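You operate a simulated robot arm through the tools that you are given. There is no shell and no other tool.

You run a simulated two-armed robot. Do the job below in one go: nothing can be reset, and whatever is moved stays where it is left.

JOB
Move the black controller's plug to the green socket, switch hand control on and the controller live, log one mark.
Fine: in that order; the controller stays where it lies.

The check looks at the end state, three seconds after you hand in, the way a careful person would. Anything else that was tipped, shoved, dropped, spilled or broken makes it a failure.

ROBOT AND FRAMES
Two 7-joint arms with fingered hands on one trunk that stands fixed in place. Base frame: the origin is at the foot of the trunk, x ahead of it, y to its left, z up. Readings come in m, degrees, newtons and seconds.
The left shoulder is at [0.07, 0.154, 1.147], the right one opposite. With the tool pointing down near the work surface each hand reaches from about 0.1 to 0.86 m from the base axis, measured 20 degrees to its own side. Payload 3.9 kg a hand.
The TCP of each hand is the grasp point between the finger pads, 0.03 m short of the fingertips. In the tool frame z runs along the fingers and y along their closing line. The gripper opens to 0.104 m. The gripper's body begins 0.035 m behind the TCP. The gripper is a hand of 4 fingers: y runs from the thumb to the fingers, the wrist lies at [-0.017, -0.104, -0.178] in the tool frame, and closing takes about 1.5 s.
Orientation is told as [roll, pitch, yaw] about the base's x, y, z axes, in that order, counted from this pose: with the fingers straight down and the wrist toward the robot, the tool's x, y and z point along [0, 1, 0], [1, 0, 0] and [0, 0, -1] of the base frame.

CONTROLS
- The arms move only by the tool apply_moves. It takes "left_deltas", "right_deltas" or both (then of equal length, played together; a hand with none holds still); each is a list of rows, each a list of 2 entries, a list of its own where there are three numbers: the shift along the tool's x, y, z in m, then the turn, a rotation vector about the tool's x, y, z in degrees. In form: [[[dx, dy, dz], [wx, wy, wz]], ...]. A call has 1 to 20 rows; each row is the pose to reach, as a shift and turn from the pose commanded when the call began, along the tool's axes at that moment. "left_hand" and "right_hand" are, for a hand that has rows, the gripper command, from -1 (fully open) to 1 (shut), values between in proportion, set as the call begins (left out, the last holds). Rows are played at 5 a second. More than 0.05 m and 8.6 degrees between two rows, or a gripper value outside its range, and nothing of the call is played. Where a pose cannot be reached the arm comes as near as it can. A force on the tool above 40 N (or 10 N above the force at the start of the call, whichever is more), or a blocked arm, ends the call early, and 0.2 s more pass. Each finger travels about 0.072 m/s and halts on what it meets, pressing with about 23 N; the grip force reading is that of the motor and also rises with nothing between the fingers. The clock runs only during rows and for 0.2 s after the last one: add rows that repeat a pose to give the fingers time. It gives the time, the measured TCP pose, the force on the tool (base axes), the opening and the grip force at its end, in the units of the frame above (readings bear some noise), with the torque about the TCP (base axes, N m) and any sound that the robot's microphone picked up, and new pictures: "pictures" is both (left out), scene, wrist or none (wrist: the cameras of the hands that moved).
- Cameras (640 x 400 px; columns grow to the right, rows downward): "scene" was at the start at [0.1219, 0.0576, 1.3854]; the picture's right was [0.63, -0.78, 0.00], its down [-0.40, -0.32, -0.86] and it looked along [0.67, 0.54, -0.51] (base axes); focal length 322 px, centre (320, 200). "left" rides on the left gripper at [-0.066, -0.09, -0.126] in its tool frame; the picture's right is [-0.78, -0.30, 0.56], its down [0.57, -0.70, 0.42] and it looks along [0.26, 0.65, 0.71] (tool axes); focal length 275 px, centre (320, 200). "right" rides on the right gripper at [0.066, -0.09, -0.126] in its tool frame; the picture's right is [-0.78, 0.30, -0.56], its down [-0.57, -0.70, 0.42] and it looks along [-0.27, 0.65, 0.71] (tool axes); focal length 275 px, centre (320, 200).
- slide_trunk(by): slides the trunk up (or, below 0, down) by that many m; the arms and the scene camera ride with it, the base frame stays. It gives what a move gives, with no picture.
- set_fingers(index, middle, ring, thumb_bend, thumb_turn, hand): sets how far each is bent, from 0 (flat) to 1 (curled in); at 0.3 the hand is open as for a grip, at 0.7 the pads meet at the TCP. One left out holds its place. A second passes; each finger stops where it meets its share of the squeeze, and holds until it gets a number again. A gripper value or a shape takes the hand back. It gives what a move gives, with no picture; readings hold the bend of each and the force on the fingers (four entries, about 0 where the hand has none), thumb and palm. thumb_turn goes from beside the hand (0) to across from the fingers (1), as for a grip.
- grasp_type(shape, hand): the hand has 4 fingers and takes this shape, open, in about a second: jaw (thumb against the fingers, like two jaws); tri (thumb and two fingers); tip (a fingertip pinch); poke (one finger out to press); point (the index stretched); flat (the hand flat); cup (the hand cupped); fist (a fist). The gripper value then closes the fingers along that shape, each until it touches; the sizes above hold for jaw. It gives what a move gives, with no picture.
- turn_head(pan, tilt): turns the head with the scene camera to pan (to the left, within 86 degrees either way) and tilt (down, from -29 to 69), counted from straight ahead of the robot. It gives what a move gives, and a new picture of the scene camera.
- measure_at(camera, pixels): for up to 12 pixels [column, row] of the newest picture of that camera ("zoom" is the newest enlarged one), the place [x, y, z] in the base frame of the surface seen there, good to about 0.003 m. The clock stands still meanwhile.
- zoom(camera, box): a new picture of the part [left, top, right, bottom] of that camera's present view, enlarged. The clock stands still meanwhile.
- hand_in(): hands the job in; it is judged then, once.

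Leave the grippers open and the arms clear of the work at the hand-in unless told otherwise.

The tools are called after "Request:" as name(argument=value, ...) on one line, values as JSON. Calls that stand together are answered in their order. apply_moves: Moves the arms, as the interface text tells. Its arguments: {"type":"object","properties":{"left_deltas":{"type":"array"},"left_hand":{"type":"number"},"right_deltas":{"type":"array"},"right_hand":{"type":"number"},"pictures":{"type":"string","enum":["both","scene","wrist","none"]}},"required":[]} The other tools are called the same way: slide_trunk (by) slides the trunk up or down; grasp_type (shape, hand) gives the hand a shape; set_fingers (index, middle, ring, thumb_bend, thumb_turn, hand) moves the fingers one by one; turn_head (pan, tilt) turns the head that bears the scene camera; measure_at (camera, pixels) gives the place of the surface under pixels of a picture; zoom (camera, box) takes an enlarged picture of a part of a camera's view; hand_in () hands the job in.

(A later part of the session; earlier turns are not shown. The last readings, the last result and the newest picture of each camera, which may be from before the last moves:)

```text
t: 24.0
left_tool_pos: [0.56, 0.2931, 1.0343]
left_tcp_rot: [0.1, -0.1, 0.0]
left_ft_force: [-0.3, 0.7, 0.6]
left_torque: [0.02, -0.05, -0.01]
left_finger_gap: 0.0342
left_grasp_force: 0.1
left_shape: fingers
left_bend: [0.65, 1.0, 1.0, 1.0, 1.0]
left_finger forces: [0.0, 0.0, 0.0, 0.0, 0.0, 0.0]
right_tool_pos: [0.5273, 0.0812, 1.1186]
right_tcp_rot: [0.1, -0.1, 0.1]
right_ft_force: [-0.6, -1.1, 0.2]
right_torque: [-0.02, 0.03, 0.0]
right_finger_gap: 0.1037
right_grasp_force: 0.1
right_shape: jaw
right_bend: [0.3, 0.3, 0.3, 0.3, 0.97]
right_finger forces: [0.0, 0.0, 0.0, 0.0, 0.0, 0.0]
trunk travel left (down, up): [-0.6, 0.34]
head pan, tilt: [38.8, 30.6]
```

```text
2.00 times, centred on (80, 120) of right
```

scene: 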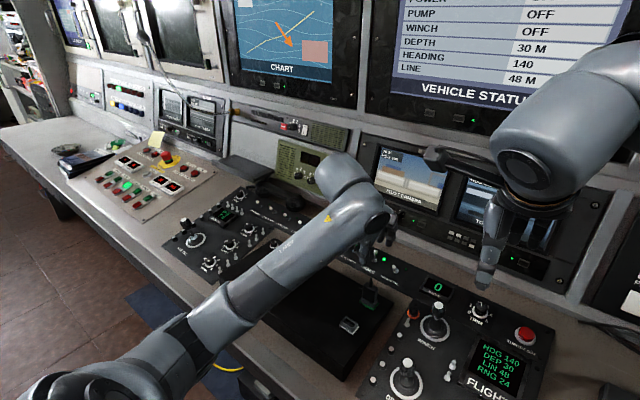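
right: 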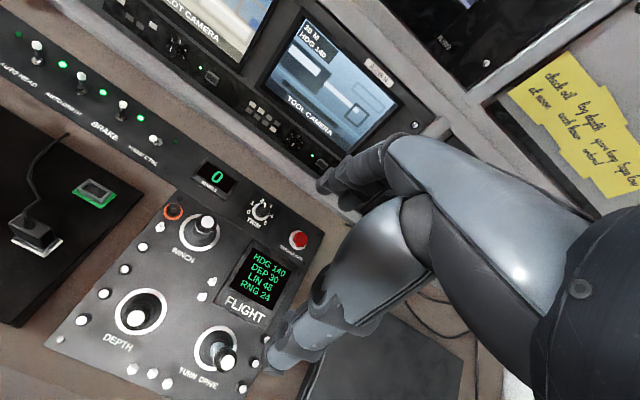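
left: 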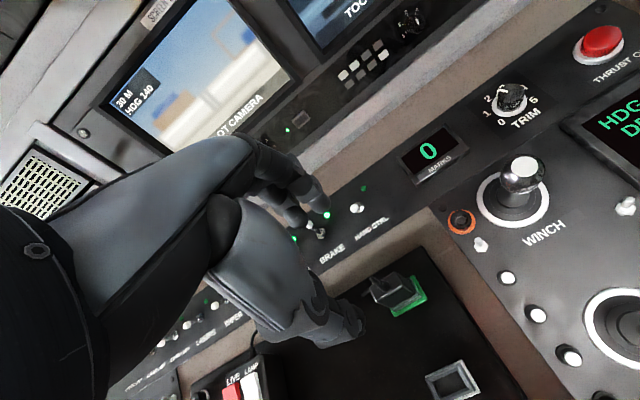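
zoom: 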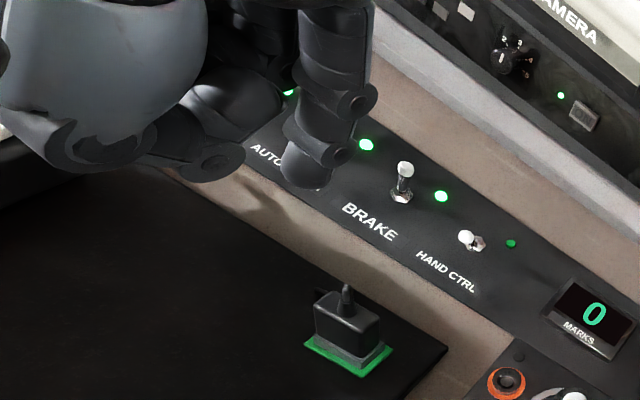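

Request:
measure_at(camera="zoom", pixels=[[110, 162], [60, 145], [20, 105], [215, 170], [180, 150], [150, 90], [346, 290], [345, 310], [320, 305], [312, 310], [465, 237], [403, 168]])

Request:
zoom(camera="right", box=[70, 150, 166, 210])

```text
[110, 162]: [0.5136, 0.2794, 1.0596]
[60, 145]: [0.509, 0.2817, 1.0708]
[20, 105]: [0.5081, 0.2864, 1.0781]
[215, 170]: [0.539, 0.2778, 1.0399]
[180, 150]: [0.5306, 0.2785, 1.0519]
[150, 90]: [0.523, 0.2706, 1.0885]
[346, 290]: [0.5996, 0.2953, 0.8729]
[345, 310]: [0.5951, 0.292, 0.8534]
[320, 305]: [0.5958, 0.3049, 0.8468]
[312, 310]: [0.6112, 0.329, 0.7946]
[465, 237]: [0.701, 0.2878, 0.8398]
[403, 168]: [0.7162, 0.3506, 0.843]
```

```text
6.67 times, centred on (118, 180) of right
```

zoom: 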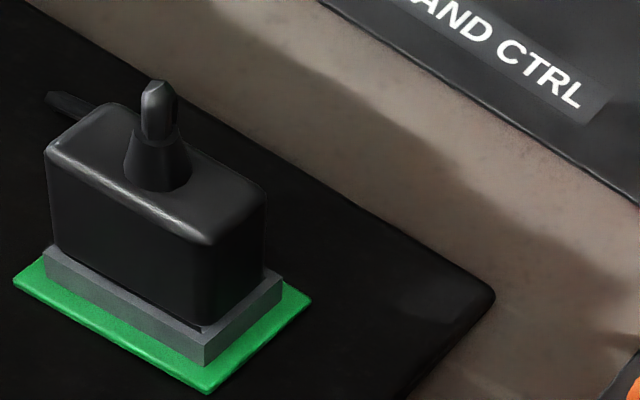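

The hand's underside at TCP-0.05 is 0.035 above the TCP, so at the work height it passes over the plug's cable top (0.875) with clearance. I'll move to (0.66, 0.299, 0.93), in front of and above the HAND CTRL lever.

Request:
apply_moves(left_deltas=[[[0.002, 0.02, 0.01], [0, 0, 0]], [[0.005, 0.045, 0.03], [0, 0, 0]], [[0.005, 0.075, 0.055], [0, 0, 0]], [[0.005, 0.1, 0.08], [0, 0, 0]], [[0.005, 0.1, 0.104], [0, 0, 0]], [[0.005, 0.1, 0.104], [0, 0, 0]]], pictures="none")

Request:
zoom(camera="right", box=[60, 40, 220, 200])

Request:
zoom(camera="scene", box=[340, 210, 440, 310])

Request:
zoom(camera="left", box=[250, 150, 410, 270])

```text
t: 25.4
left_tool_pos: [0.6598, 0.2983, 0.9303]
left_tcp_rot: [-0.1, 0.0, 0.0]
left_ft_force: [0.4, -1.5, 0.2]
left_torque: [0.0, 0.0, 0.0]
left_finger_gap: 0.034
left_grasp_force: 0.0
left_shape: fingers
left_bend: [0.65, 1.0, 1.0, 1.0, 1.0]
left_finger forces: [0.0, 0.1, 0.0, 0.1, 0.0, 0.0]
right_tool_pos: [0.5279, 0.0814, 1.1194]
right_tcp_rot: [-0.1, 0.0, 0.0]
right_ft_force: [-1.1, 0.1, 0.6]
right_torque: [0.01, 0.03, 0.03]
right_finger_gap: 0.1036
right_grasp_force: 0.0
right_shape: jaw
right_bend: [0.3, 0.3, 0.3, 0.3, 0.97]
right_finger forces: [0.0, 0.0, 0.0, 0.0, 0.0, 0.0]
trunk travel left (down, up): [-0.6, 0.34]
head pan, tilt: [38.8, 30.6]
```

```text
2.50 times, centred on (140, 120) of right
```

zoom: 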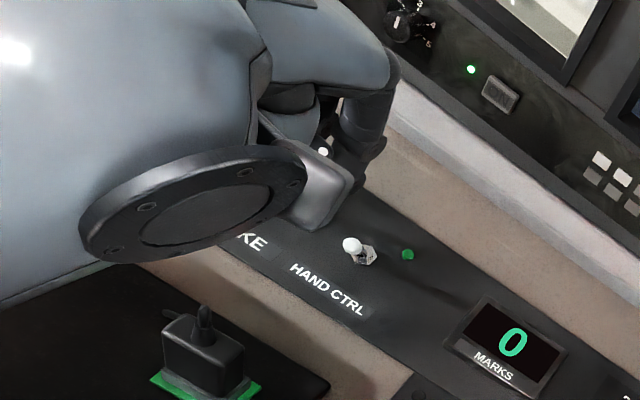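

```text
4.00 times, centred on (390, 260) of scene
```

zoom: 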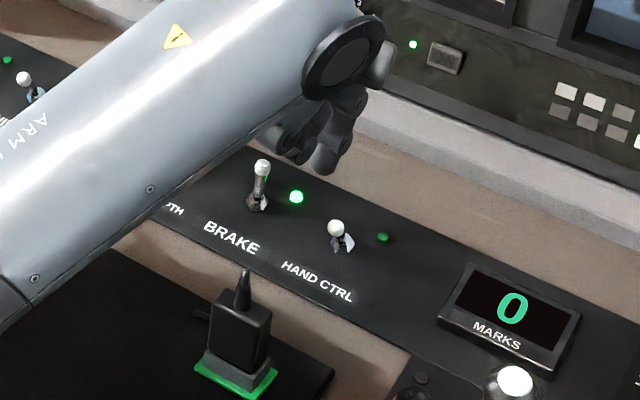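

```text
3.33 times, centred on (330, 210) of left
```

zoom: 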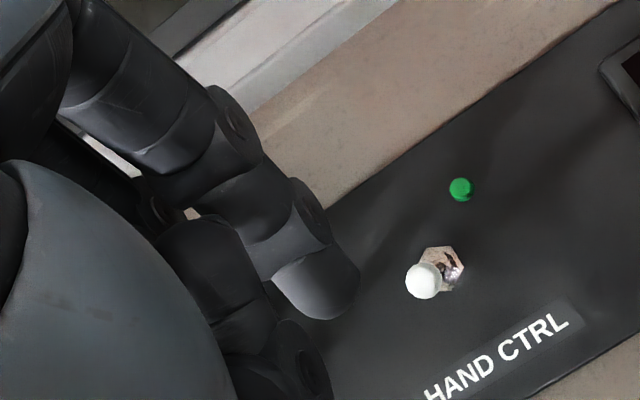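

The index hangs in front of the lever in the wrist view. I'll measure its tip against the lever before lowering.

Request:
measure_at(camera="zoom", pixels=[[340, 300], [320, 312], [355, 285], [350, 260], [310, 215], [422, 280], [440, 265], [290, 300], [330, 270]])

```text
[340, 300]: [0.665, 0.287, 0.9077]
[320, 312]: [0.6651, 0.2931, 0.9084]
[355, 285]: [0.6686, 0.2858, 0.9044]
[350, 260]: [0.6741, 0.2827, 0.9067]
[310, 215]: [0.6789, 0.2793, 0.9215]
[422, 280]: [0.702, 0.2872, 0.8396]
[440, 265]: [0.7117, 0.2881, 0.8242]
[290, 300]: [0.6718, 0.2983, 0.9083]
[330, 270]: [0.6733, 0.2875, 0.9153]
```

The index tip spans y 0.281–0.300, centred on the lever (y ≈ 0.289), and its far face is about 2 cm short of it. I'll lower straight down 74 mm so the tip is at z ≈ 0.829, beside the lever and above the panel.

Request:
apply_moves(left_deltas=[[[0, 0, 0.015], [0, 0, 0]], [[0, 0, 0.03], [0, 0, 0]], [[0, 0, 0.045], [0, 0, 0]], [[0, 0, 0.06], [0, 0, 0]], [[0, 0, 0.074], [0, 0, 0]], [[0, 0, 0.074], [0, 0, 0]]], pictures="none")

Request:
zoom(camera="right", box=[100, 60, 228, 170])

Request:
zoom(camera="scene", box=[340, 220, 440, 310])

Request:
zoom(camera="left", box=[250, 150, 410, 270])

```text
t: 26.8
left_tool_pos: [0.658, 0.3, 0.8575]
left_tcp_rot: [0.0, 0.0, 0.0]
left_ft_force: [0.6, -0.2, -0.7]
left_torque: [-0.02, -0.03, -0.02]
left_finger_gap: 0.0341
left_grasp_force: 0.0
left_shape: fingers
left_bend: [0.65, 1.0, 1.0, 1.0, 1.0]
left_finger forces: [0.0, 0.0, 0.0, 0.1, 0.0, 0.1]
right_tool_pos: [0.526, 0.0813, 1.1194]
right_tcp_rot: [0.0, 0.0, 0.0]
right_ft_force: [0.1, -0.5, 0.1]
right_torque: [0.04, 0.01, -0.01]
right_finger_gap: 0.1036
right_grasp_force: 0.2
right_shape: jaw
right_bend: [0.3, 0.3, 0.3, 0.3, 0.97]
right_finger forces: [0.0, 0.0, 0.0, 0.0, 0.0, 0.0]
trunk travel left (down, up): [-0.6, 0.34]
head pan, tilt: [38.8, 30.6]
```

```text
3.64 times, centred on (164, 115) of right
```

zoom: 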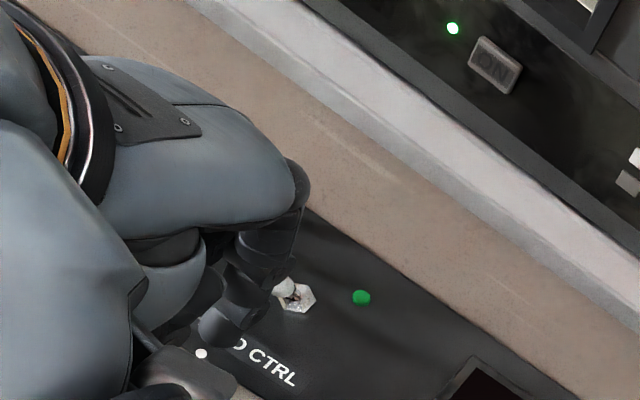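

```text
4.44 times, centred on (390, 265) of scene
```

zoom: 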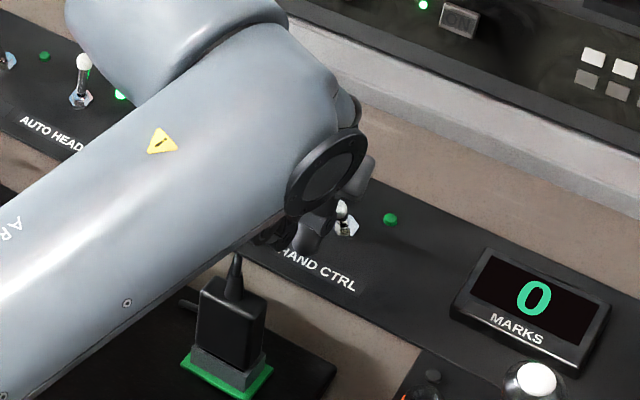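

```text
3.33 times, centred on (330, 210) of left
```

zoom: 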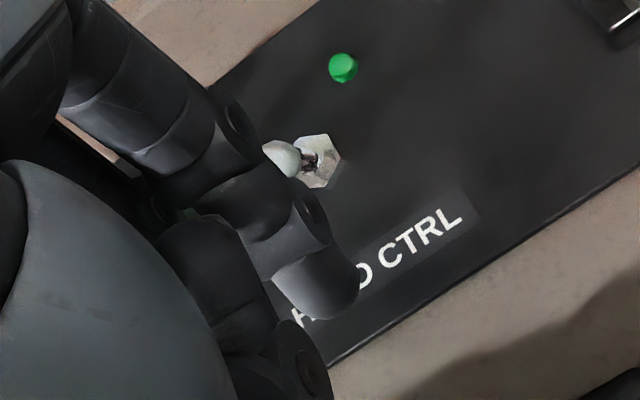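

The index is in front of the lever with no force. I'll push toward +x in 4 mm steps, 32 mm in total to begin with, and check the lamp.

Request:
apply_moves(left_deltas=[[[0, 0.006, 0], [0, 0, 0]], [[0, 0.012, 0], [0, 0, 0]], [[0, 0.016, 0], [0, 0, 0]], [[0, 0.02, 0], [0, 0, 0]], [[0, 0.024, 0], [0, 0, 0]], [[0, 0.028, 0], [0, 0, 0]], [[0, 0.032, 0], [0, 0, 0]], [[0, 0.032, 0], [0, 0, 0]]], pictures="none")

Request:
zoom(camera="right", box=[100, 60, 228, 170])

Request:
zoom(camera="left", box=[250, 150, 410, 270])

```text
t: 28.6
left_tool_pos: [0.6905, 0.2992, 0.8561]
left_tcp_rot: [0.0, 0.0, 0.0]
left_ft_force: [-0.7, -0.6, 0.3]
left_torque: [-0.02, 0.0, -0.02]
left_finger_gap: 0.0338
left_grasp_force: 0.0
left_shape: fingers
left_bend: [0.65, 1.0, 1.0, 1.0, 1.0]
left_finger forces: [0.0, 0.0, 0.0, 0.1, 0.0, 0.1]
right_tool_pos: [0.5264, 0.0802, 1.119]
right_tcp_rot: [0.0, 0.0, 0.0]
right_ft_force: [0.3, -0.6, 0.5]
right_torque: [0.01, 0.01, -0.02]
right_finger_gap: 0.1036
right_grasp_force: 0.1
right_shape: jaw
right_bend: [0.3, 0.3, 0.3, 0.3, 0.97]
right_finger forces: [0.0, 0.0, 0.0, 0.0, 0.0, 0.0]
trunk travel left (down, up): [-0.6, 0.34]
head pan, tilt: [38.8, 30.6]
```

```text
3.64 times, centred on (164, 115) of right
```

zoom: 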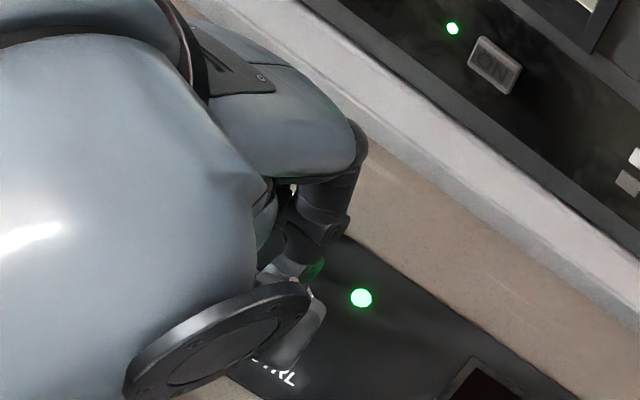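

```text
3.33 times, centred on (330, 210) of left
```

zoom: 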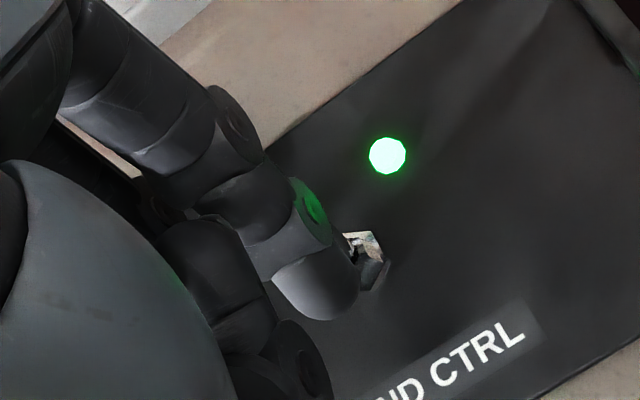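

The HAND CTRL lamp is lit, so the toggle has flipped. I'll back straight off toward -x the same way, then rise to z ≈ 1.0.

Request:
apply_moves(left_deltas=[[[0, -0.01, 0], [0, 0, 0]], [[0, -0.02, 0], [0, 0, 0]], [[0, -0.032, 0], [0, 0, 0]], [[0, -0.032, -0.02], [0, 0, 0]], [[0, -0.032, -0.05], [0, 0, 0]], [[0, -0.032, -0.08], [0, 0, 0]], [[0, -0.032, -0.12], [0, 0, 0]], [[0, -0.032, -0.155], [0, 0, 0]], [[0, -0.032, -0.155], [0, 0, 0]]])

Request:
zoom(camera="right", box=[40, 30, 232, 200])

```text
t: 30.6
left_tool_pos: [0.6606, 0.297, 1.0128]
left_tcp_rot: [0.0, 0.0, -0.1]
left_ft_force: [0.0, 0.9, 0.3]
left_torque: [0.0, 0.0, 0.02]
left_finger_gap: 0.034
left_grasp_force: 0.1
left_shape: fingers
left_bend: [0.65, 1.0, 1.0, 1.0, 1.0]
left_finger forces: [0.1, 0.0, 0.1, 0.0, 0.0, 0.1]
right_tool_pos: [0.5265, 0.0814, 1.1183]
right_tcp_rot: [0.0, 0.0, -0.1]
right_ft_force: [0.2, -0.8, 0.0]
right_torque: [0.0, -0.02, -0.01]
right_finger_gap: 0.104
right_grasp_force: 0.1
right_shape: jaw
right_bend: [0.3, 0.3, 0.3, 0.3, 0.97]
right_finger forces: [0.1, 0.0, 0.0, 0.0, 0.0, 0.0]
trunk travel left (down, up): [-0.6, 0.34]
head pan, tilt: [38.8, 30.6]
```

scene: 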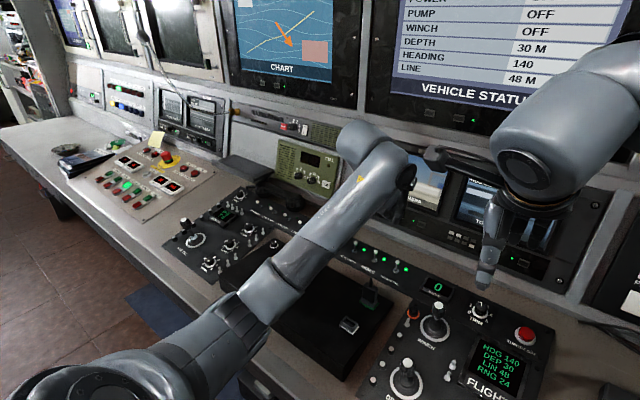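
left: 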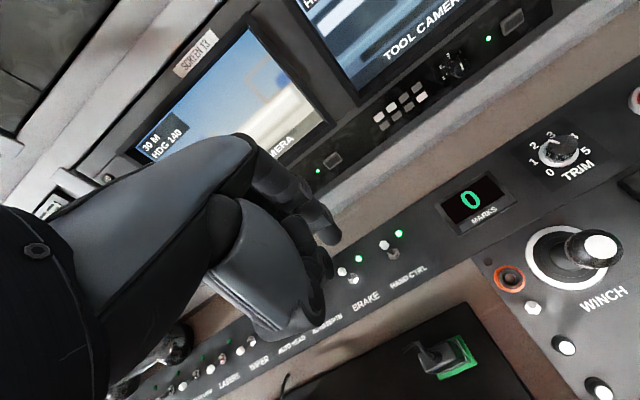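

```text
2.35 times, centred on (136, 115) of right
```

zoom: 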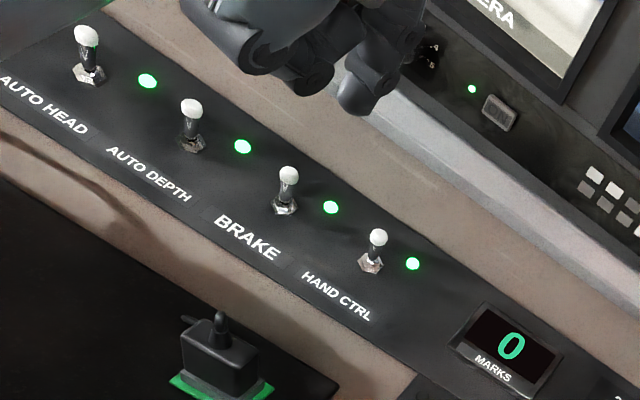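

HAND CTRL is up with its lamp lit, and the other toggles are unchanged. Next is the controller's LIVE rocker. I'll swing the hand back to about (0.45, 0.48, 1.03) to view the controller from the wrist camera.

Request:
apply_moves(left_deltas=[[[0.02, -0.03, -0.02], [0, 0, 0]], [[0.045, -0.06, -0.02], [0, 0, 0]], [[0.07, -0.09, -0.02], [0, 0, 0]], [[0.1, -0.12, -0.02], [0, 0, 0]], [[0.125, -0.15, -0.02], [0, 0, 0]], [[0.15, -0.18, -0.02], [0, 0, 0]], [[0.18, -0.21, -0.02], [0, 0, 0]], [[0.18, -0.21, -0.02], [0, 0, 0]]])

Request:
zoom(camera="right", box=[0, 0, 200, 240])

```text
t: 32.4
left_tool_pos: [0.4474, 0.4793, 1.0314]
left_tcp_rot: [0.1, 0.2, -0.1]
left_ft_force: [0.2, 0.0, -0.4]
left_torque: [0.03, 0.02, 0.02]
left_finger_gap: 0.0342
left_grasp_force: 0.1
left_shape: fingers
left_bend: [0.65, 1.0, 1.0, 1.0, 1.0]
left_finger forces: [0.0, 0.0, 0.1, 0.0, 0.0, 0.0]
right_tool_pos: [0.528, 0.0802, 1.1181]
right_tcp_rot: [0.0, 0.1, 0.0]
right_ft_force: [0.1, -0.5, -0.2]
right_torque: [0.03, 0.02, 0.01]
right_finger_gap: 0.1036
right_grasp_force: 0.1
right_shape: jaw
right_bend: [0.3, 0.3, 0.3, 0.3, 0.97]
right_finger forces: [0.1, 0.0, 0.0, 0.1, 0.0, 0.0]
trunk travel left (down, up): [-0.6, 0.34]
head pan, tilt: [38.8, 30.6]
```

scene: 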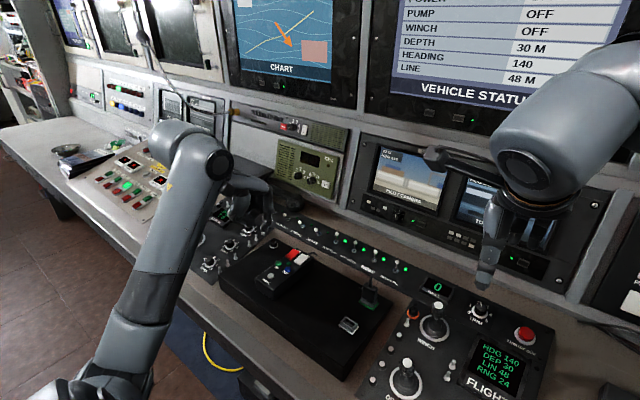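
left: 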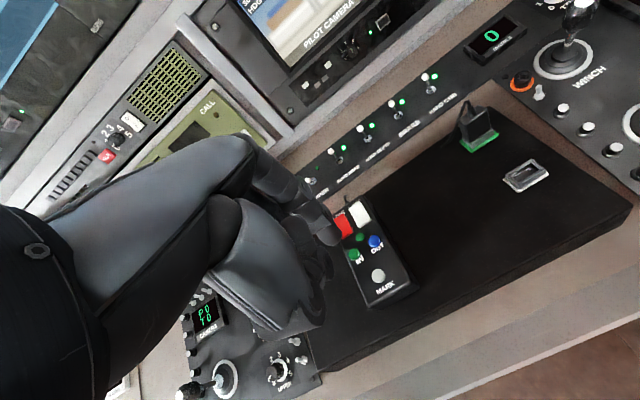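

```text
1.67 times, centred on (100, 120) of right
```

zoom: 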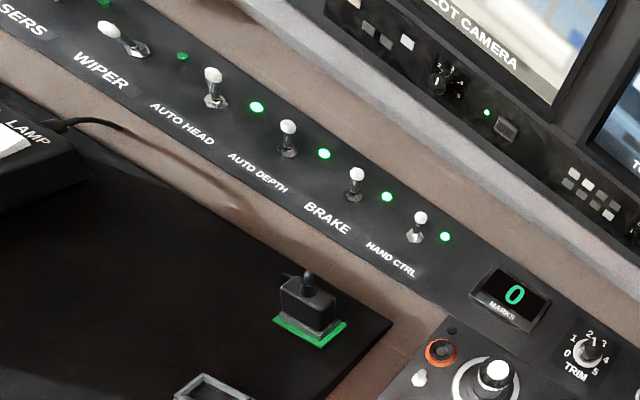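

The controller is fully visible again in the scene view. I'll zoom in on the controller and the plug/cable to check nothing has shifted.

Request:
zoom(camera="scene", box=[250, 240, 314, 300])

Request:
zoom(camera="scene", box=[290, 240, 410, 330])

Request:
zoom(camera="left", box=[310, 180, 438, 310])

```text
6.67 times, centred on (282, 270) of scene
```

zoom: 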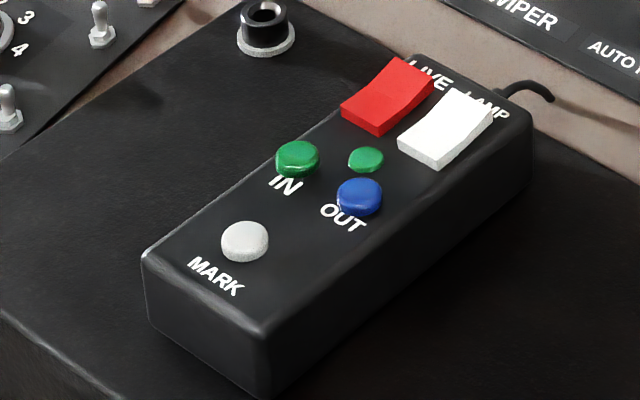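

```text
4.44 times, centred on (350, 285) of scene
```

zoom: 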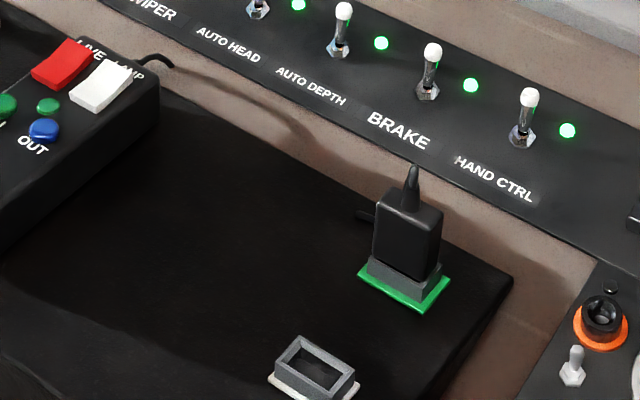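

```text
3.08 times, centred on (374, 245) of left
```

zoom: 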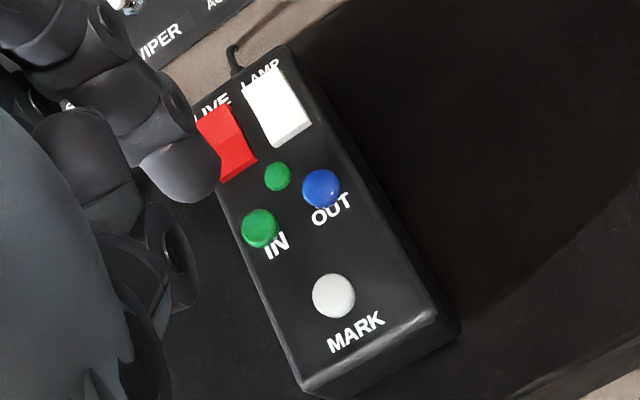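

The plug is upright in green and the controller is unmoved. I'll zoom tightly on the rockers and measure their edges.

Request:
zoom(camera="scene", box=[278, 243, 310, 263])

Request:
measure_at(camera="zoom", pixels=[[200, 150], [160, 180], [320, 100], [240, 40], [240, 220], [205, 110], [270, 130], [300, 160], [420, 230], [480, 130], [340, 240], [440, 100]])

```text
16.00 times, centred on (294, 253) of scene
```

zoom: 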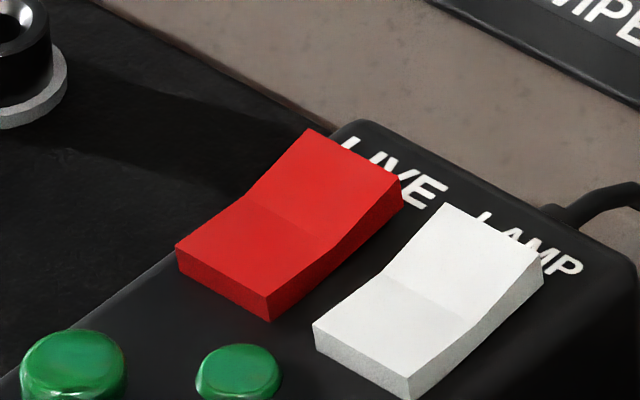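

```text
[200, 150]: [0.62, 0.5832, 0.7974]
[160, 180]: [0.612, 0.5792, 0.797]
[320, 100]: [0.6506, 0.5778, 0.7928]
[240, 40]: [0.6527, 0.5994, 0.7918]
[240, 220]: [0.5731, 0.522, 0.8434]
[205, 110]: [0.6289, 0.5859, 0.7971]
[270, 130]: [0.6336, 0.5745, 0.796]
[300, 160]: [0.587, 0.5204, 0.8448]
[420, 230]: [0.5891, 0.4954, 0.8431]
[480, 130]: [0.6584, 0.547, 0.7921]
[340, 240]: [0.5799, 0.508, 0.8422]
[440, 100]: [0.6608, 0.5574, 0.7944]
```

Request:
measure_at(camera="zoom", pixels=[[183, 247], [268, 292], [310, 136], [396, 180], [250, 202], [332, 245], [325, 188], [255, 250], [322, 322], [448, 210], [403, 372], [535, 255]])

```text
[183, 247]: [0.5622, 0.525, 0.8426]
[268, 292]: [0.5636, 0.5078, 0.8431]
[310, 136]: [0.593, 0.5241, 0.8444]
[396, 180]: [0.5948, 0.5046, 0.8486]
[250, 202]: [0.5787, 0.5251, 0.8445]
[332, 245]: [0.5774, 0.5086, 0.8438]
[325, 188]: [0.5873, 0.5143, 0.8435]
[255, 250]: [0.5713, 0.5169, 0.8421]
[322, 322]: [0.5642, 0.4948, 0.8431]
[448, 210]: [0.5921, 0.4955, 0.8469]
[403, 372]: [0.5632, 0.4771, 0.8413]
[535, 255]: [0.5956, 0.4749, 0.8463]
```

LIVE rocker spans x 0.561–0.595, y 0.506–0.525, with its far half raised (z ≈ 0.847) and its crease at x 0.578. LAMP starts at y ≤ 0.496. I'll press at (0.588, 0.516), which puts the TCP at (0.579, 0.525). First I'll move above it at z ≈ 0.92 and check.

Request:
apply_moves(left_deltas=[[[0.01, 0.03, 0.01], [0, 0, 0]], [[0.022, 0.06, 0.03], [0, 0, 0]], [[0.035, 0.09, 0.05], [0, 0, 0]], [[0.046, 0.1295, 0.07], [0, 0, 0]], [[0.046, 0.1295, 0.09], [0, 0, 0]], [[0.046, 0.1295, 0.11], [0, 0, 0]], [[0.046, 0.1295, 0.11], [0, 0, 0]]], pictures="both")

Request:
zoom(camera="scene", box=[240, 190, 320, 280])

Request:
zoom(camera="left", box=[280, 180, 408, 310])

```text
t: 34.0
left_tool_pos: [0.5798, 0.5239, 0.9236]
left_tcp_rot: [0.0, 0.0, -0.1]
left_ft_force: [0.8, -0.2, -0.4]
left_torque: [-0.02, 0.0, 0.02]
left_finger_gap: 0.0341
left_grasp_force: 0.0
left_shape: fingers
left_bend: [0.65, 1.0, 1.0, 1.0, 1.0]
left_finger forces: [0.0, 0.0, 0.0, 0.0, 0.1, 0.0]
right_tool_pos: [0.5269, 0.0815, 1.1191]
right_tcp_rot: [-0.1, 0.0, -0.1]
right_ft_force: [-0.1, 0.0, 0.4]
right_torque: [0.01, 0.01, 0.01]
right_finger_gap: 0.1038
right_grasp_force: 0.1
right_shape: jaw
right_bend: [0.3, 0.3, 0.3, 0.3, 0.97]
right_finger forces: [0.0, 0.1, 0.1, 0.0, 0.0, 0.0]
trunk travel left (down, up): [-0.6, 0.34]
head pan, tilt: [38.8, 30.6]
```

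scene: 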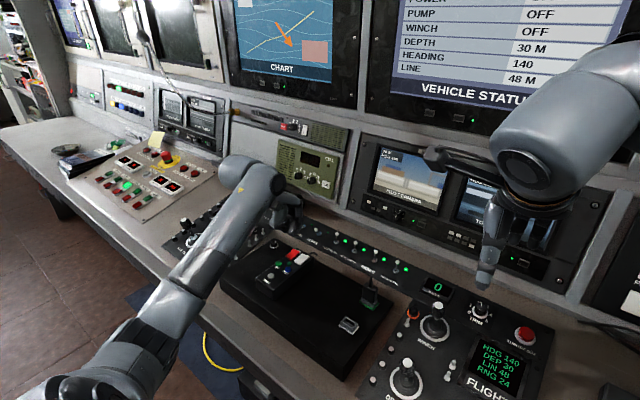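
left: 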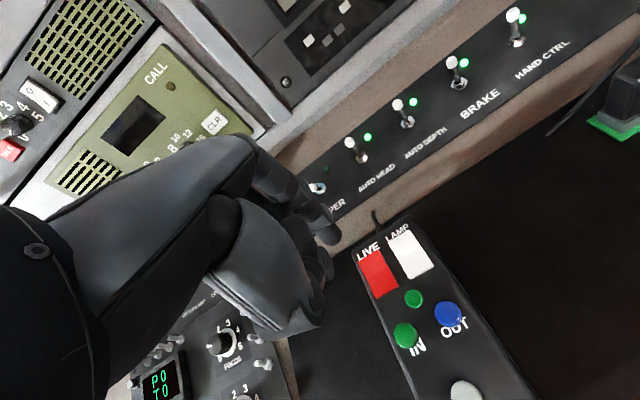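

```text
4.44 times, centred on (280, 235) of scene
```

zoom: 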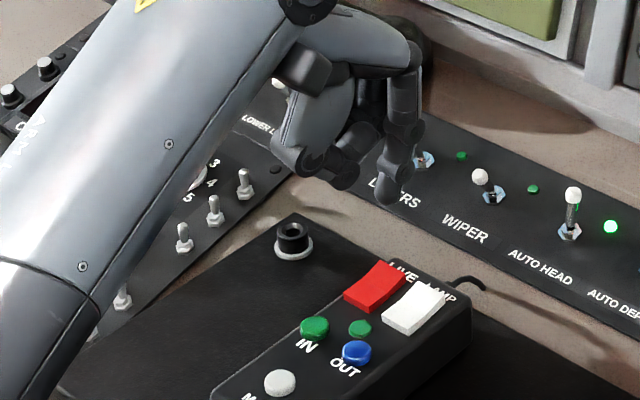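

```text
3.08 times, centred on (344, 245) of left
```

zoom: 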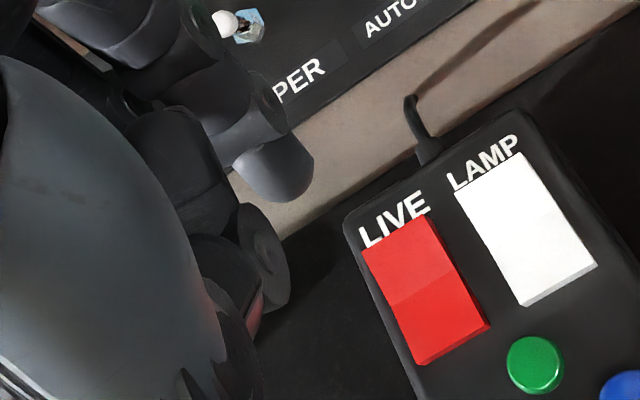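

I'll measure the fingertip now relative to the rocker.

Request:
measure_at(camera="zoom", pixels=[[300, 190], [275, 198], [308, 170], [300, 150], [245, 180], [265, 110], [420, 250], [395, 225], [425, 215], [440, 330]])

```text
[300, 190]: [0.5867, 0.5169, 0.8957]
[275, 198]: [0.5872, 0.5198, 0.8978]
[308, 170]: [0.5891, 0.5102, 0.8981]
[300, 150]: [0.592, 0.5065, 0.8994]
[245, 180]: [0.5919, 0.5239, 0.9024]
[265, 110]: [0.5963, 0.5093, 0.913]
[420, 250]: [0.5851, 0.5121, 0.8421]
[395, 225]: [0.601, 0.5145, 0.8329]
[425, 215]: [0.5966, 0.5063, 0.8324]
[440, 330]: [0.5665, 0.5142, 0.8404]
```

The tip is centred at y ≈ 0.516 with its bottom at x ≈ 0.589, z ≈ 0.895. I'll shift 2 mm toward -x and lower 45 mm to just above the rocker's far half.

Request:
apply_moves(left_deltas=[[[0, -0.002, 0.015], [0, 0, 0]], [[0, -0.002, 0.03], [0, 0, 0]], [[0, -0.002, 0.04], [0, 0, 0]], [[0, -0.002, 0.045], [0, 0, 0]], [[0, -0.002, 0.045], [0, 0, 0]]], pictures="none")

Request:
zoom(camera="scene", box=[260, 220, 324, 280])

Request:
zoom(camera="left", box=[280, 170, 408, 300])

```text
t: 35.2
left_tool_pos: [0.5765, 0.5249, 0.8773]
left_tcp_rot: [0.0, -0.1, 0.0]
left_ft_force: [0.1, 1.2, 1.7]
left_torque: [-0.01, 0.01, 0.01]
left_finger_gap: 0.0336
left_grasp_force: 0.3
left_shape: fingers
left_bend: [0.65, 1.0, 1.0, 1.0, 1.0]
left_finger forces: [0.6, 0.0, 0.1, 0.0, 0.1, 0.1]
right_tool_pos: [0.5262, 0.0815, 1.1193]
right_tcp_rot: [0.0, 0.0, 0.0]
right_ft_force: [-0.1, 0.8, 0.2]
right_torque: [-0.01, 0.01, 0.0]
right_finger_gap: 0.1036
right_grasp_force: 0.0
right_shape: jaw
right_bend: [0.3, 0.3, 0.3, 0.3, 0.97]
right_finger forces: [0.1, 0.1, 0.0, 0.0, 0.0, 0.0]
trunk travel left (down, up): [-0.6, 0.34]
head pan, tilt: [38.8, 30.6]
```

```text
6.67 times, centred on (292, 250) of scene
```

zoom: 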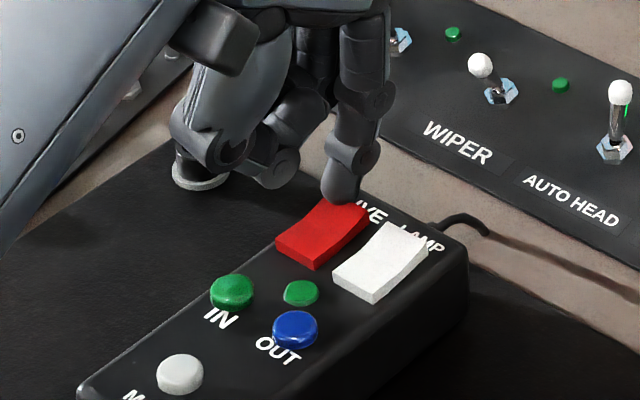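

```text
3.08 times, centred on (344, 235) of left
```

zoom: 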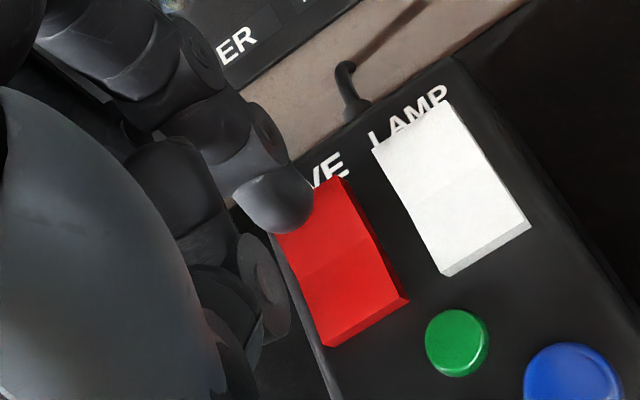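

Contact has just begun (1.7 N). I'll measure exactly where the tip sits on the rocker before pressing.

Request:
measure_at(camera="zoom", pixels=[[300, 222], [275, 230], [310, 200], [250, 215], [285, 200], [340, 190], [318, 185], [370, 250], [285, 240], [400, 295]])

```text
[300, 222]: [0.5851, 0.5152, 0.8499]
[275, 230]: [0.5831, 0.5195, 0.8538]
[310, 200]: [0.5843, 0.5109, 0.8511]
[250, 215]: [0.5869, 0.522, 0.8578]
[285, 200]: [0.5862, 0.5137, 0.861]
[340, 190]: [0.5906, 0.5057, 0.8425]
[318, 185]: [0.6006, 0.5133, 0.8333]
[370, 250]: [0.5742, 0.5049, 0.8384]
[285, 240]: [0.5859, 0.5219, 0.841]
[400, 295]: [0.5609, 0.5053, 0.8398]
```

The tip is on the far half, at y 0.51–0.525 and clear of LAMP. I'll press down in 1 mm steps to 6 mm.

Request:
apply_moves(left_deltas=[[[0, 0, 0.001], [0, 0, 0]], [[0, 0, 0.002], [0, 0, 0]], [[0, 0, 0.003], [0, 0, 0]], [[0, 0, 0.004], [0, 0, 0]], [[0, 0, 0.005], [0, 0, 0]], [[0, 0, 0.006], [0, 0, 0]], [[0, 0, 0.006], [0, 0, 0]]], pictures="none")

Request:
zoom(camera="scene", box=[260, 220, 324, 280])

Request:
zoom(camera="left", box=[280, 170, 408, 300])

```text
t: 36.8
left_tool_pos: [0.5752, 0.5255, 0.8736]
left_tcp_rot: [0.1, -0.3, 0.0]
left_ft_force: [2.2, 3.1, 13.5]
left_torque: [-0.13, -0.27, 0.06]
left_finger_gap: 0.0341
left_grasp_force: 6.8
left_shape: fingers
left_bend: [0.65, 1.0, 1.0, 1.0, 1.0]
left_finger forces: [13.6, 0.0, 0.0, 0.0, 0.0, 0.0]
right_tool_pos: [0.5261, 0.0805, 1.119]
right_tcp_rot: [0.1, 0.0, 0.0]
right_ft_force: [0.7, 0.4, 0.3]
right_torque: [-0.01, 0.02, 0.01]
right_finger_gap: 0.1038
right_grasp_force: 0.0
right_shape: jaw
right_bend: [0.3, 0.3, 0.3, 0.3, 0.97]
right_finger forces: [0.0, 0.0, 0.1, 0.1, 0.0, 0.1]
trunk travel left (down, up): [-0.6, 0.34]
head pan, tilt: [38.8, 30.6]
```

```text
6.67 times, centred on (292, 250) of scene
```

zoom: 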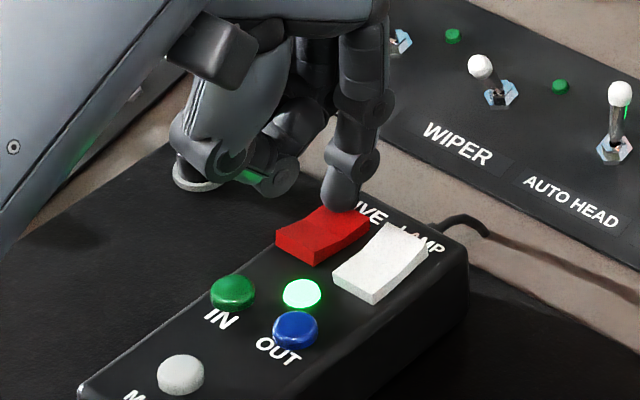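

```text
3.08 times, centred on (344, 235) of left
```

zoom: 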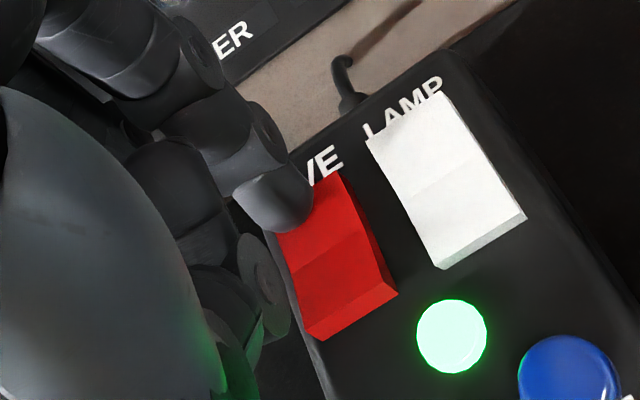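

The controller's lamp is lit green and the LIVE rocker's far end is down. I'll lift straight off and check that it stays.

Request:
apply_moves(left_deltas=[[[0, 0, -0.006], [0, 0, 0]], [[0, 0, -0.02], [0, 0, 0]], [[0, 0, -0.045], [0, 0, 0]], [[0, 0, -0.07], [0, 0, 0]], [[0, 0, -0.07], [0, 0, 0]]], pictures="none")

Request:
zoom(camera="scene", box=[260, 220, 324, 280])

Request:
zoom(camera="scene", box=[300, 220, 480, 320])

```text
t: 38.0
left_tool_pos: [0.5775, 0.5275, 0.941]
left_tcp_rot: [0.0, 0.0, -0.1]
left_ft_force: [0.7, 0.1, -0.5]
left_torque: [0.02, 0.03, 0.01]
left_finger_gap: 0.0339
left_grasp_force: 0.1
left_shape: fingers
left_bend: [0.65, 1.0, 1.0, 1.0, 1.0]
left_finger forces: [0.1, 0.0, 0.0, 0.0, 0.0, 0.1]
right_tool_pos: [0.5267, 0.0817, 1.1192]
right_tcp_rot: [0.0, 0.0, 0.1]
right_ft_force: [0.1, 0.5, 0.8]
right_torque: [0.01, 0.0, -0.01]
right_finger_gap: 0.1037
right_grasp_force: 0.1
right_shape: jaw
right_bend: [0.3, 0.3, 0.3, 0.3, 0.97]
right_finger forces: [0.0, 0.1, 0.1, 0.1, 0.0, 0.0]
trunk travel left (down, up): [-0.6, 0.34]
head pan, tilt: [38.8, 30.6]
```

```text
6.67 times, centred on (292, 250) of scene
```

zoom: 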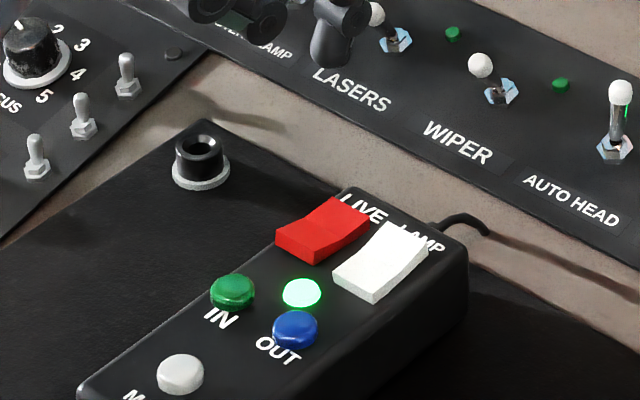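

```text
3.56 times, centred on (390, 270) of scene
```

zoom: 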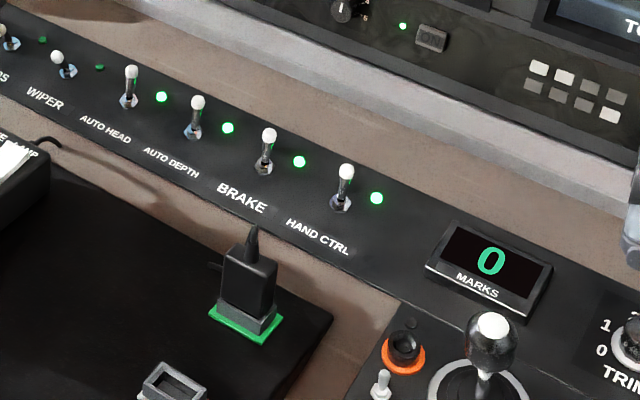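

LIVE stays on, HAND CTRL is on, the plug is in green and the counter is still 0. Next is MARK at (0.487, 0.4995, 0.845). I'll move the fingertip above it with the TCP at (0.478, 0.5085, 0.92).

Request:
apply_moves(left_deltas=[[[-0.005, -0.03, 0.0], [0, 0, 0]], [[-0.01, -0.06, 0.0], [0, 0, 0]], [[-0.0165, -0.099, 0.0], [0, 0, 0]], [[-0.0165, -0.099, 0.02], [0, 0, 0]], [[-0.0165, -0.099, 0.035], [0, 0, 0]], [[-0.0165, -0.099, 0.035], [0, 0, 0]]], pictures="none")

Request:
zoom(camera="scene", box=[230, 220, 310, 300])

Request:
zoom(camera="left", box=[280, 180, 408, 310])

```text
t: 39.4
left_tool_pos: [0.4781, 0.5086, 0.904]
left_tcp_rot: [0.0, -0.1, 0.1]
left_ft_force: [0.0, -0.9, 1.1]
left_torque: [-0.02, -0.01, 0.01]
left_finger_gap: 0.0343
left_grasp_force: 0.1
left_shape: fingers
left_bend: [0.65, 1.0, 1.0, 1.0, 1.0]
left_finger forces: [0.0, 0.0, 0.0, 0.1, 0.0, 0.1]
right_tool_pos: [0.5276, 0.0808, 1.1174]
right_tcp_rot: [0.0, 0.0, 0.0]
right_ft_force: [0.3, 1.2, -0.3]
right_torque: [-0.01, 0.02, -0.01]
right_finger_gap: 0.1038
right_grasp_force: 0.0
right_shape: jaw
right_bend: [0.3, 0.3, 0.3, 0.3, 0.97]
right_finger forces: [0.0, 0.0, 0.1, 0.1, 0.0, 0.0]
trunk travel left (down, up): [-0.6, 0.34]
head pan, tilt: [38.8, 30.6]
```

```text
5.00 times, centred on (270, 260) of scene
```

zoom: 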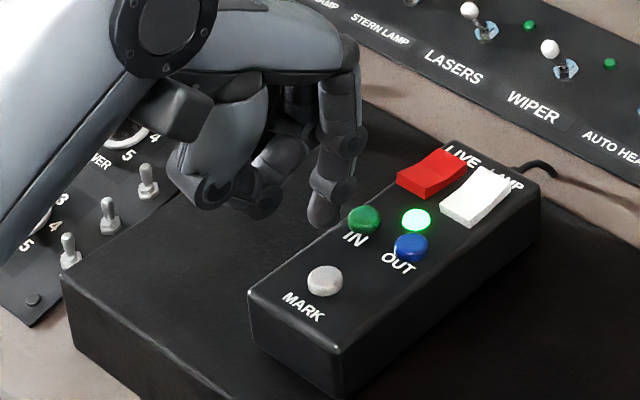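

```text
3.08 times, centred on (344, 245) of left
```

zoom: 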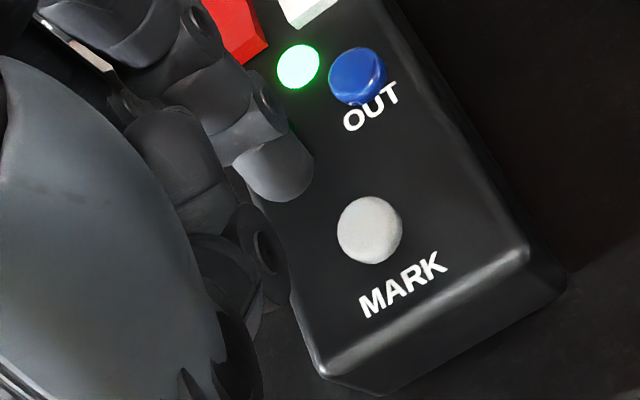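

I'll measure the tip and the MARK button top in this view.

Request:
measure_at(camera="zoom", pixels=[[300, 190], [275, 198], [308, 170], [300, 150], [245, 180], [370, 230], [345, 215], [395, 245], [385, 205], [355, 255]])

```text
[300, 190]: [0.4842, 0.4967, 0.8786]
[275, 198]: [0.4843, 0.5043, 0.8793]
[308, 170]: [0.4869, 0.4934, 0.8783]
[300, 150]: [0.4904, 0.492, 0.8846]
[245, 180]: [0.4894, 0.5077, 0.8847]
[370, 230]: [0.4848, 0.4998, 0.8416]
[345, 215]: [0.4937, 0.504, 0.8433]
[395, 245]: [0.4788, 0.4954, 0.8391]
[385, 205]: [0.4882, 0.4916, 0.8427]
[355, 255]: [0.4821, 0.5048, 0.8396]
```

The tip is centred over MARK (button centre (0.486, 0.499)). I'll lower 25 mm to just above it, then press in 1 mm steps, watching the counter.

Request:
apply_moves(left_deltas=[[[0, -0.001, 0.01], [0, 0, 0]], [[0, -0.001, 0.02], [0, 0, 0]], [[0, -0.001, 0.026], [0, 0, 0]], [[0, -0.001, 0.026], [0, 0, 0]]], pictures="none")

Request:
zoom(camera="scene", box=[240, 240, 304, 300])

```text
t: 40.4
left_tool_pos: [0.4752, 0.5098, 0.8801]
left_tcp_rot: [0.0, 0.0, 0.1]
left_ft_force: [0.6, 0.4, 0.1]
left_torque: [-0.01, -0.03, 0.01]
left_finger_gap: 0.0341
left_grasp_force: 0.0
left_shape: fingers
left_bend: [0.65, 1.0, 1.0, 1.0, 1.0]
left_finger forces: [0.0, 0.0, 0.0, 0.0, 0.1, 0.0]
right_tool_pos: [0.5269, 0.0816, 1.1183]
right_tcp_rot: [0.0, -0.1, 0.0]
right_ft_force: [0.1, 0.1, -0.2]
right_torque: [-0.01, -0.03, -0.03]
right_finger_gap: 0.1039
right_grasp_force: 0.1
right_shape: jaw
right_bend: [0.3, 0.3, 0.3, 0.3, 0.97]
right_finger forces: [0.0, 0.1, 0.0, 0.0, 0.0, 0.0]
trunk travel left (down, up): [-0.6, 0.34]
head pan, tilt: [38.8, 30.6]
```

```text
6.67 times, centred on (272, 270) of scene
```

zoom: 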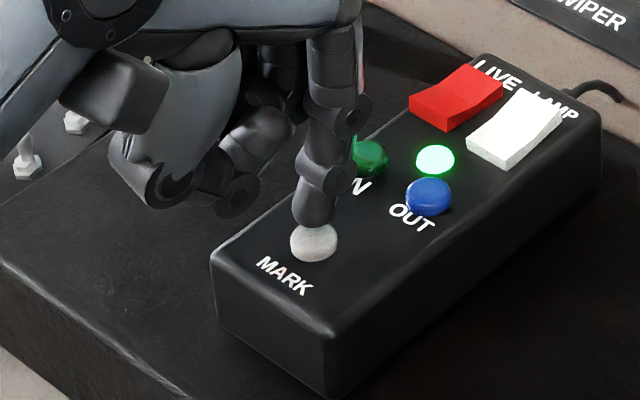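

The tip is just above the far half of MARK with no contact, so I'll shift 2 mm toward -x while pressing down in 1 mm steps to 7 mm.

Request:
apply_moves(left_deltas=[[[0, -0.002, 0.001], [0, 0, 0]], [[0, -0.002, 0.002], [0, 0, 0]], [[0, -0.002, 0.003], [0, 0, 0]], [[0, -0.002, 0.004], [0, 0, 0]], [[0, -0.002, 0.005], [0, 0, 0]], [[0, -0.002, 0.006], [0, 0, 0]], [[0, -0.002, 0.007], [0, 0, 0]]], pictures="none")

Request:
zoom(camera="scene", box=[240, 240, 304, 300])

Request:
zoom(camera="scene", box=[380, 250, 480, 320])

```text
t: 42.0
left_tool_pos: [0.4744, 0.5078, 0.8744]
left_tcp_rot: [0.0, 0.0, 0.0]
left_ft_force: [-0.1, 0.1, 3.1]
left_torque: [-0.07, -0.07, -0.01]
left_finger_gap: 0.0336
left_grasp_force: 2.0
left_shape: fingers
left_bend: [0.65, 1.0, 1.0, 1.0, 1.0]
left_finger forces: [3.6, 0.0, 0.1, 0.0, 0.0, 0.1]
right_tool_pos: [0.5267, 0.0814, 1.1185]
right_tcp_rot: [0.0, 0.0, 0.0]
right_ft_force: [-0.8, 0.1, -0.1]
right_torque: [0.02, 0.0, 0.0]
right_finger_gap: 0.1035
right_grasp_force: 0.0
right_shape: jaw
right_bend: [0.3, 0.3, 0.3, 0.3, 0.97]
right_finger forces: [0.0, 0.1, 0.1, 0.0, 0.0, 0.1]
trunk travel left (down, up): [-0.6, 0.34]
head pan, tilt: [38.8, 30.6]
heard: click
```

```text
6.67 times, centred on (272, 270) of scene
```

zoom: 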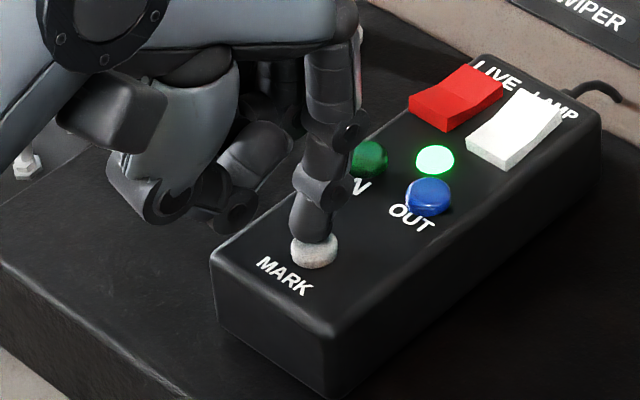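

```text
5.71 times, centred on (430, 285) of scene
```

zoom: 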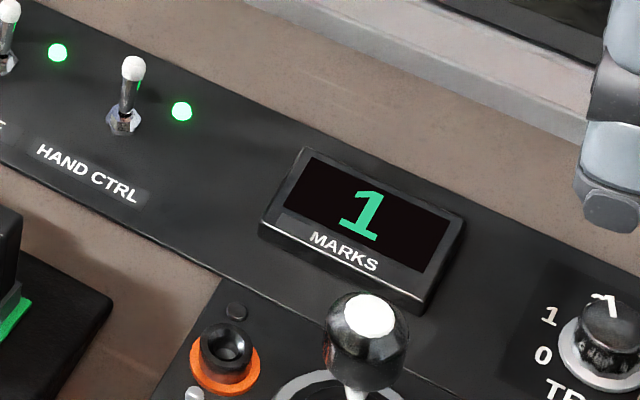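

A click was heard and the MARKS counter shows 1. I'll lift straight up promptly so it counts only once, rising to z ≈ 1.0.

Request:
apply_moves(left_deltas=[[[0, 0, -0.01], [0, 0, 0]], [[0, 0, -0.04], [0, 0, 0]], [[0, 0, -0.08], [0, 0, 0]], [[0, 0, -0.12], [0, 0, 0]], [[0, 0, -0.16], [0, 0, 0]], [[0, 0, -0.16], [0, 0, 0]]], pictures="none")

Request:
zoom(camera="scene", box=[380, 250, 480, 320])

```text
t: 43.4
left_tool_pos: [0.4743, 0.5085, 1.0331]
left_tcp_rot: [0.0, 0.0, 0.0]
left_ft_force: [0.2, 0.0, -1.0]
left_torque: [0.01, 0.02, -0.01]
left_finger_gap: 0.0342
left_grasp_force: 0.1
left_shape: fingers
left_bend: [0.65, 1.0, 1.0, 1.0, 1.0]
left_finger forces: [0.0, 0.0, 0.1, 0.0, 0.0, 0.1]
right_tool_pos: [0.5282, 0.0828, 1.1177]
right_tcp_rot: [-0.1, -0.1, -0.1]
right_ft_force: [0.6, -0.5, -0.3]
right_torque: [0.01, 0.03, 0.0]
right_finger_gap: 0.1035
right_grasp_force: 0.1
right_shape: jaw
right_bend: [0.3, 0.3, 0.3, 0.3, 0.97]
right_finger forces: [0.0, 0.0, 0.0, 0.0, 0.0, 0.0]
trunk travel left (down, up): [-0.6, 0.34]
head pan, tilt: [38.8, 30.6]
```

```text
5.71 times, centred on (430, 285) of scene
```

zoom: 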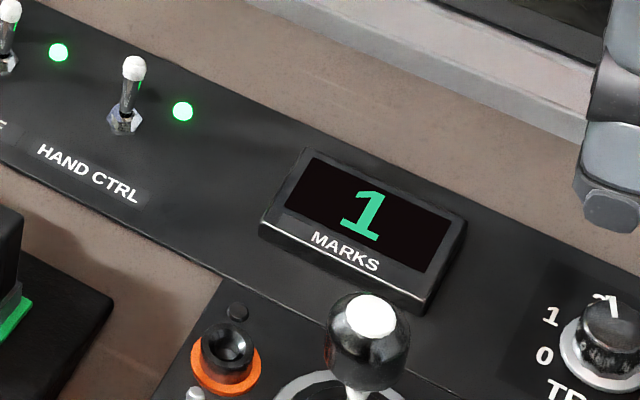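

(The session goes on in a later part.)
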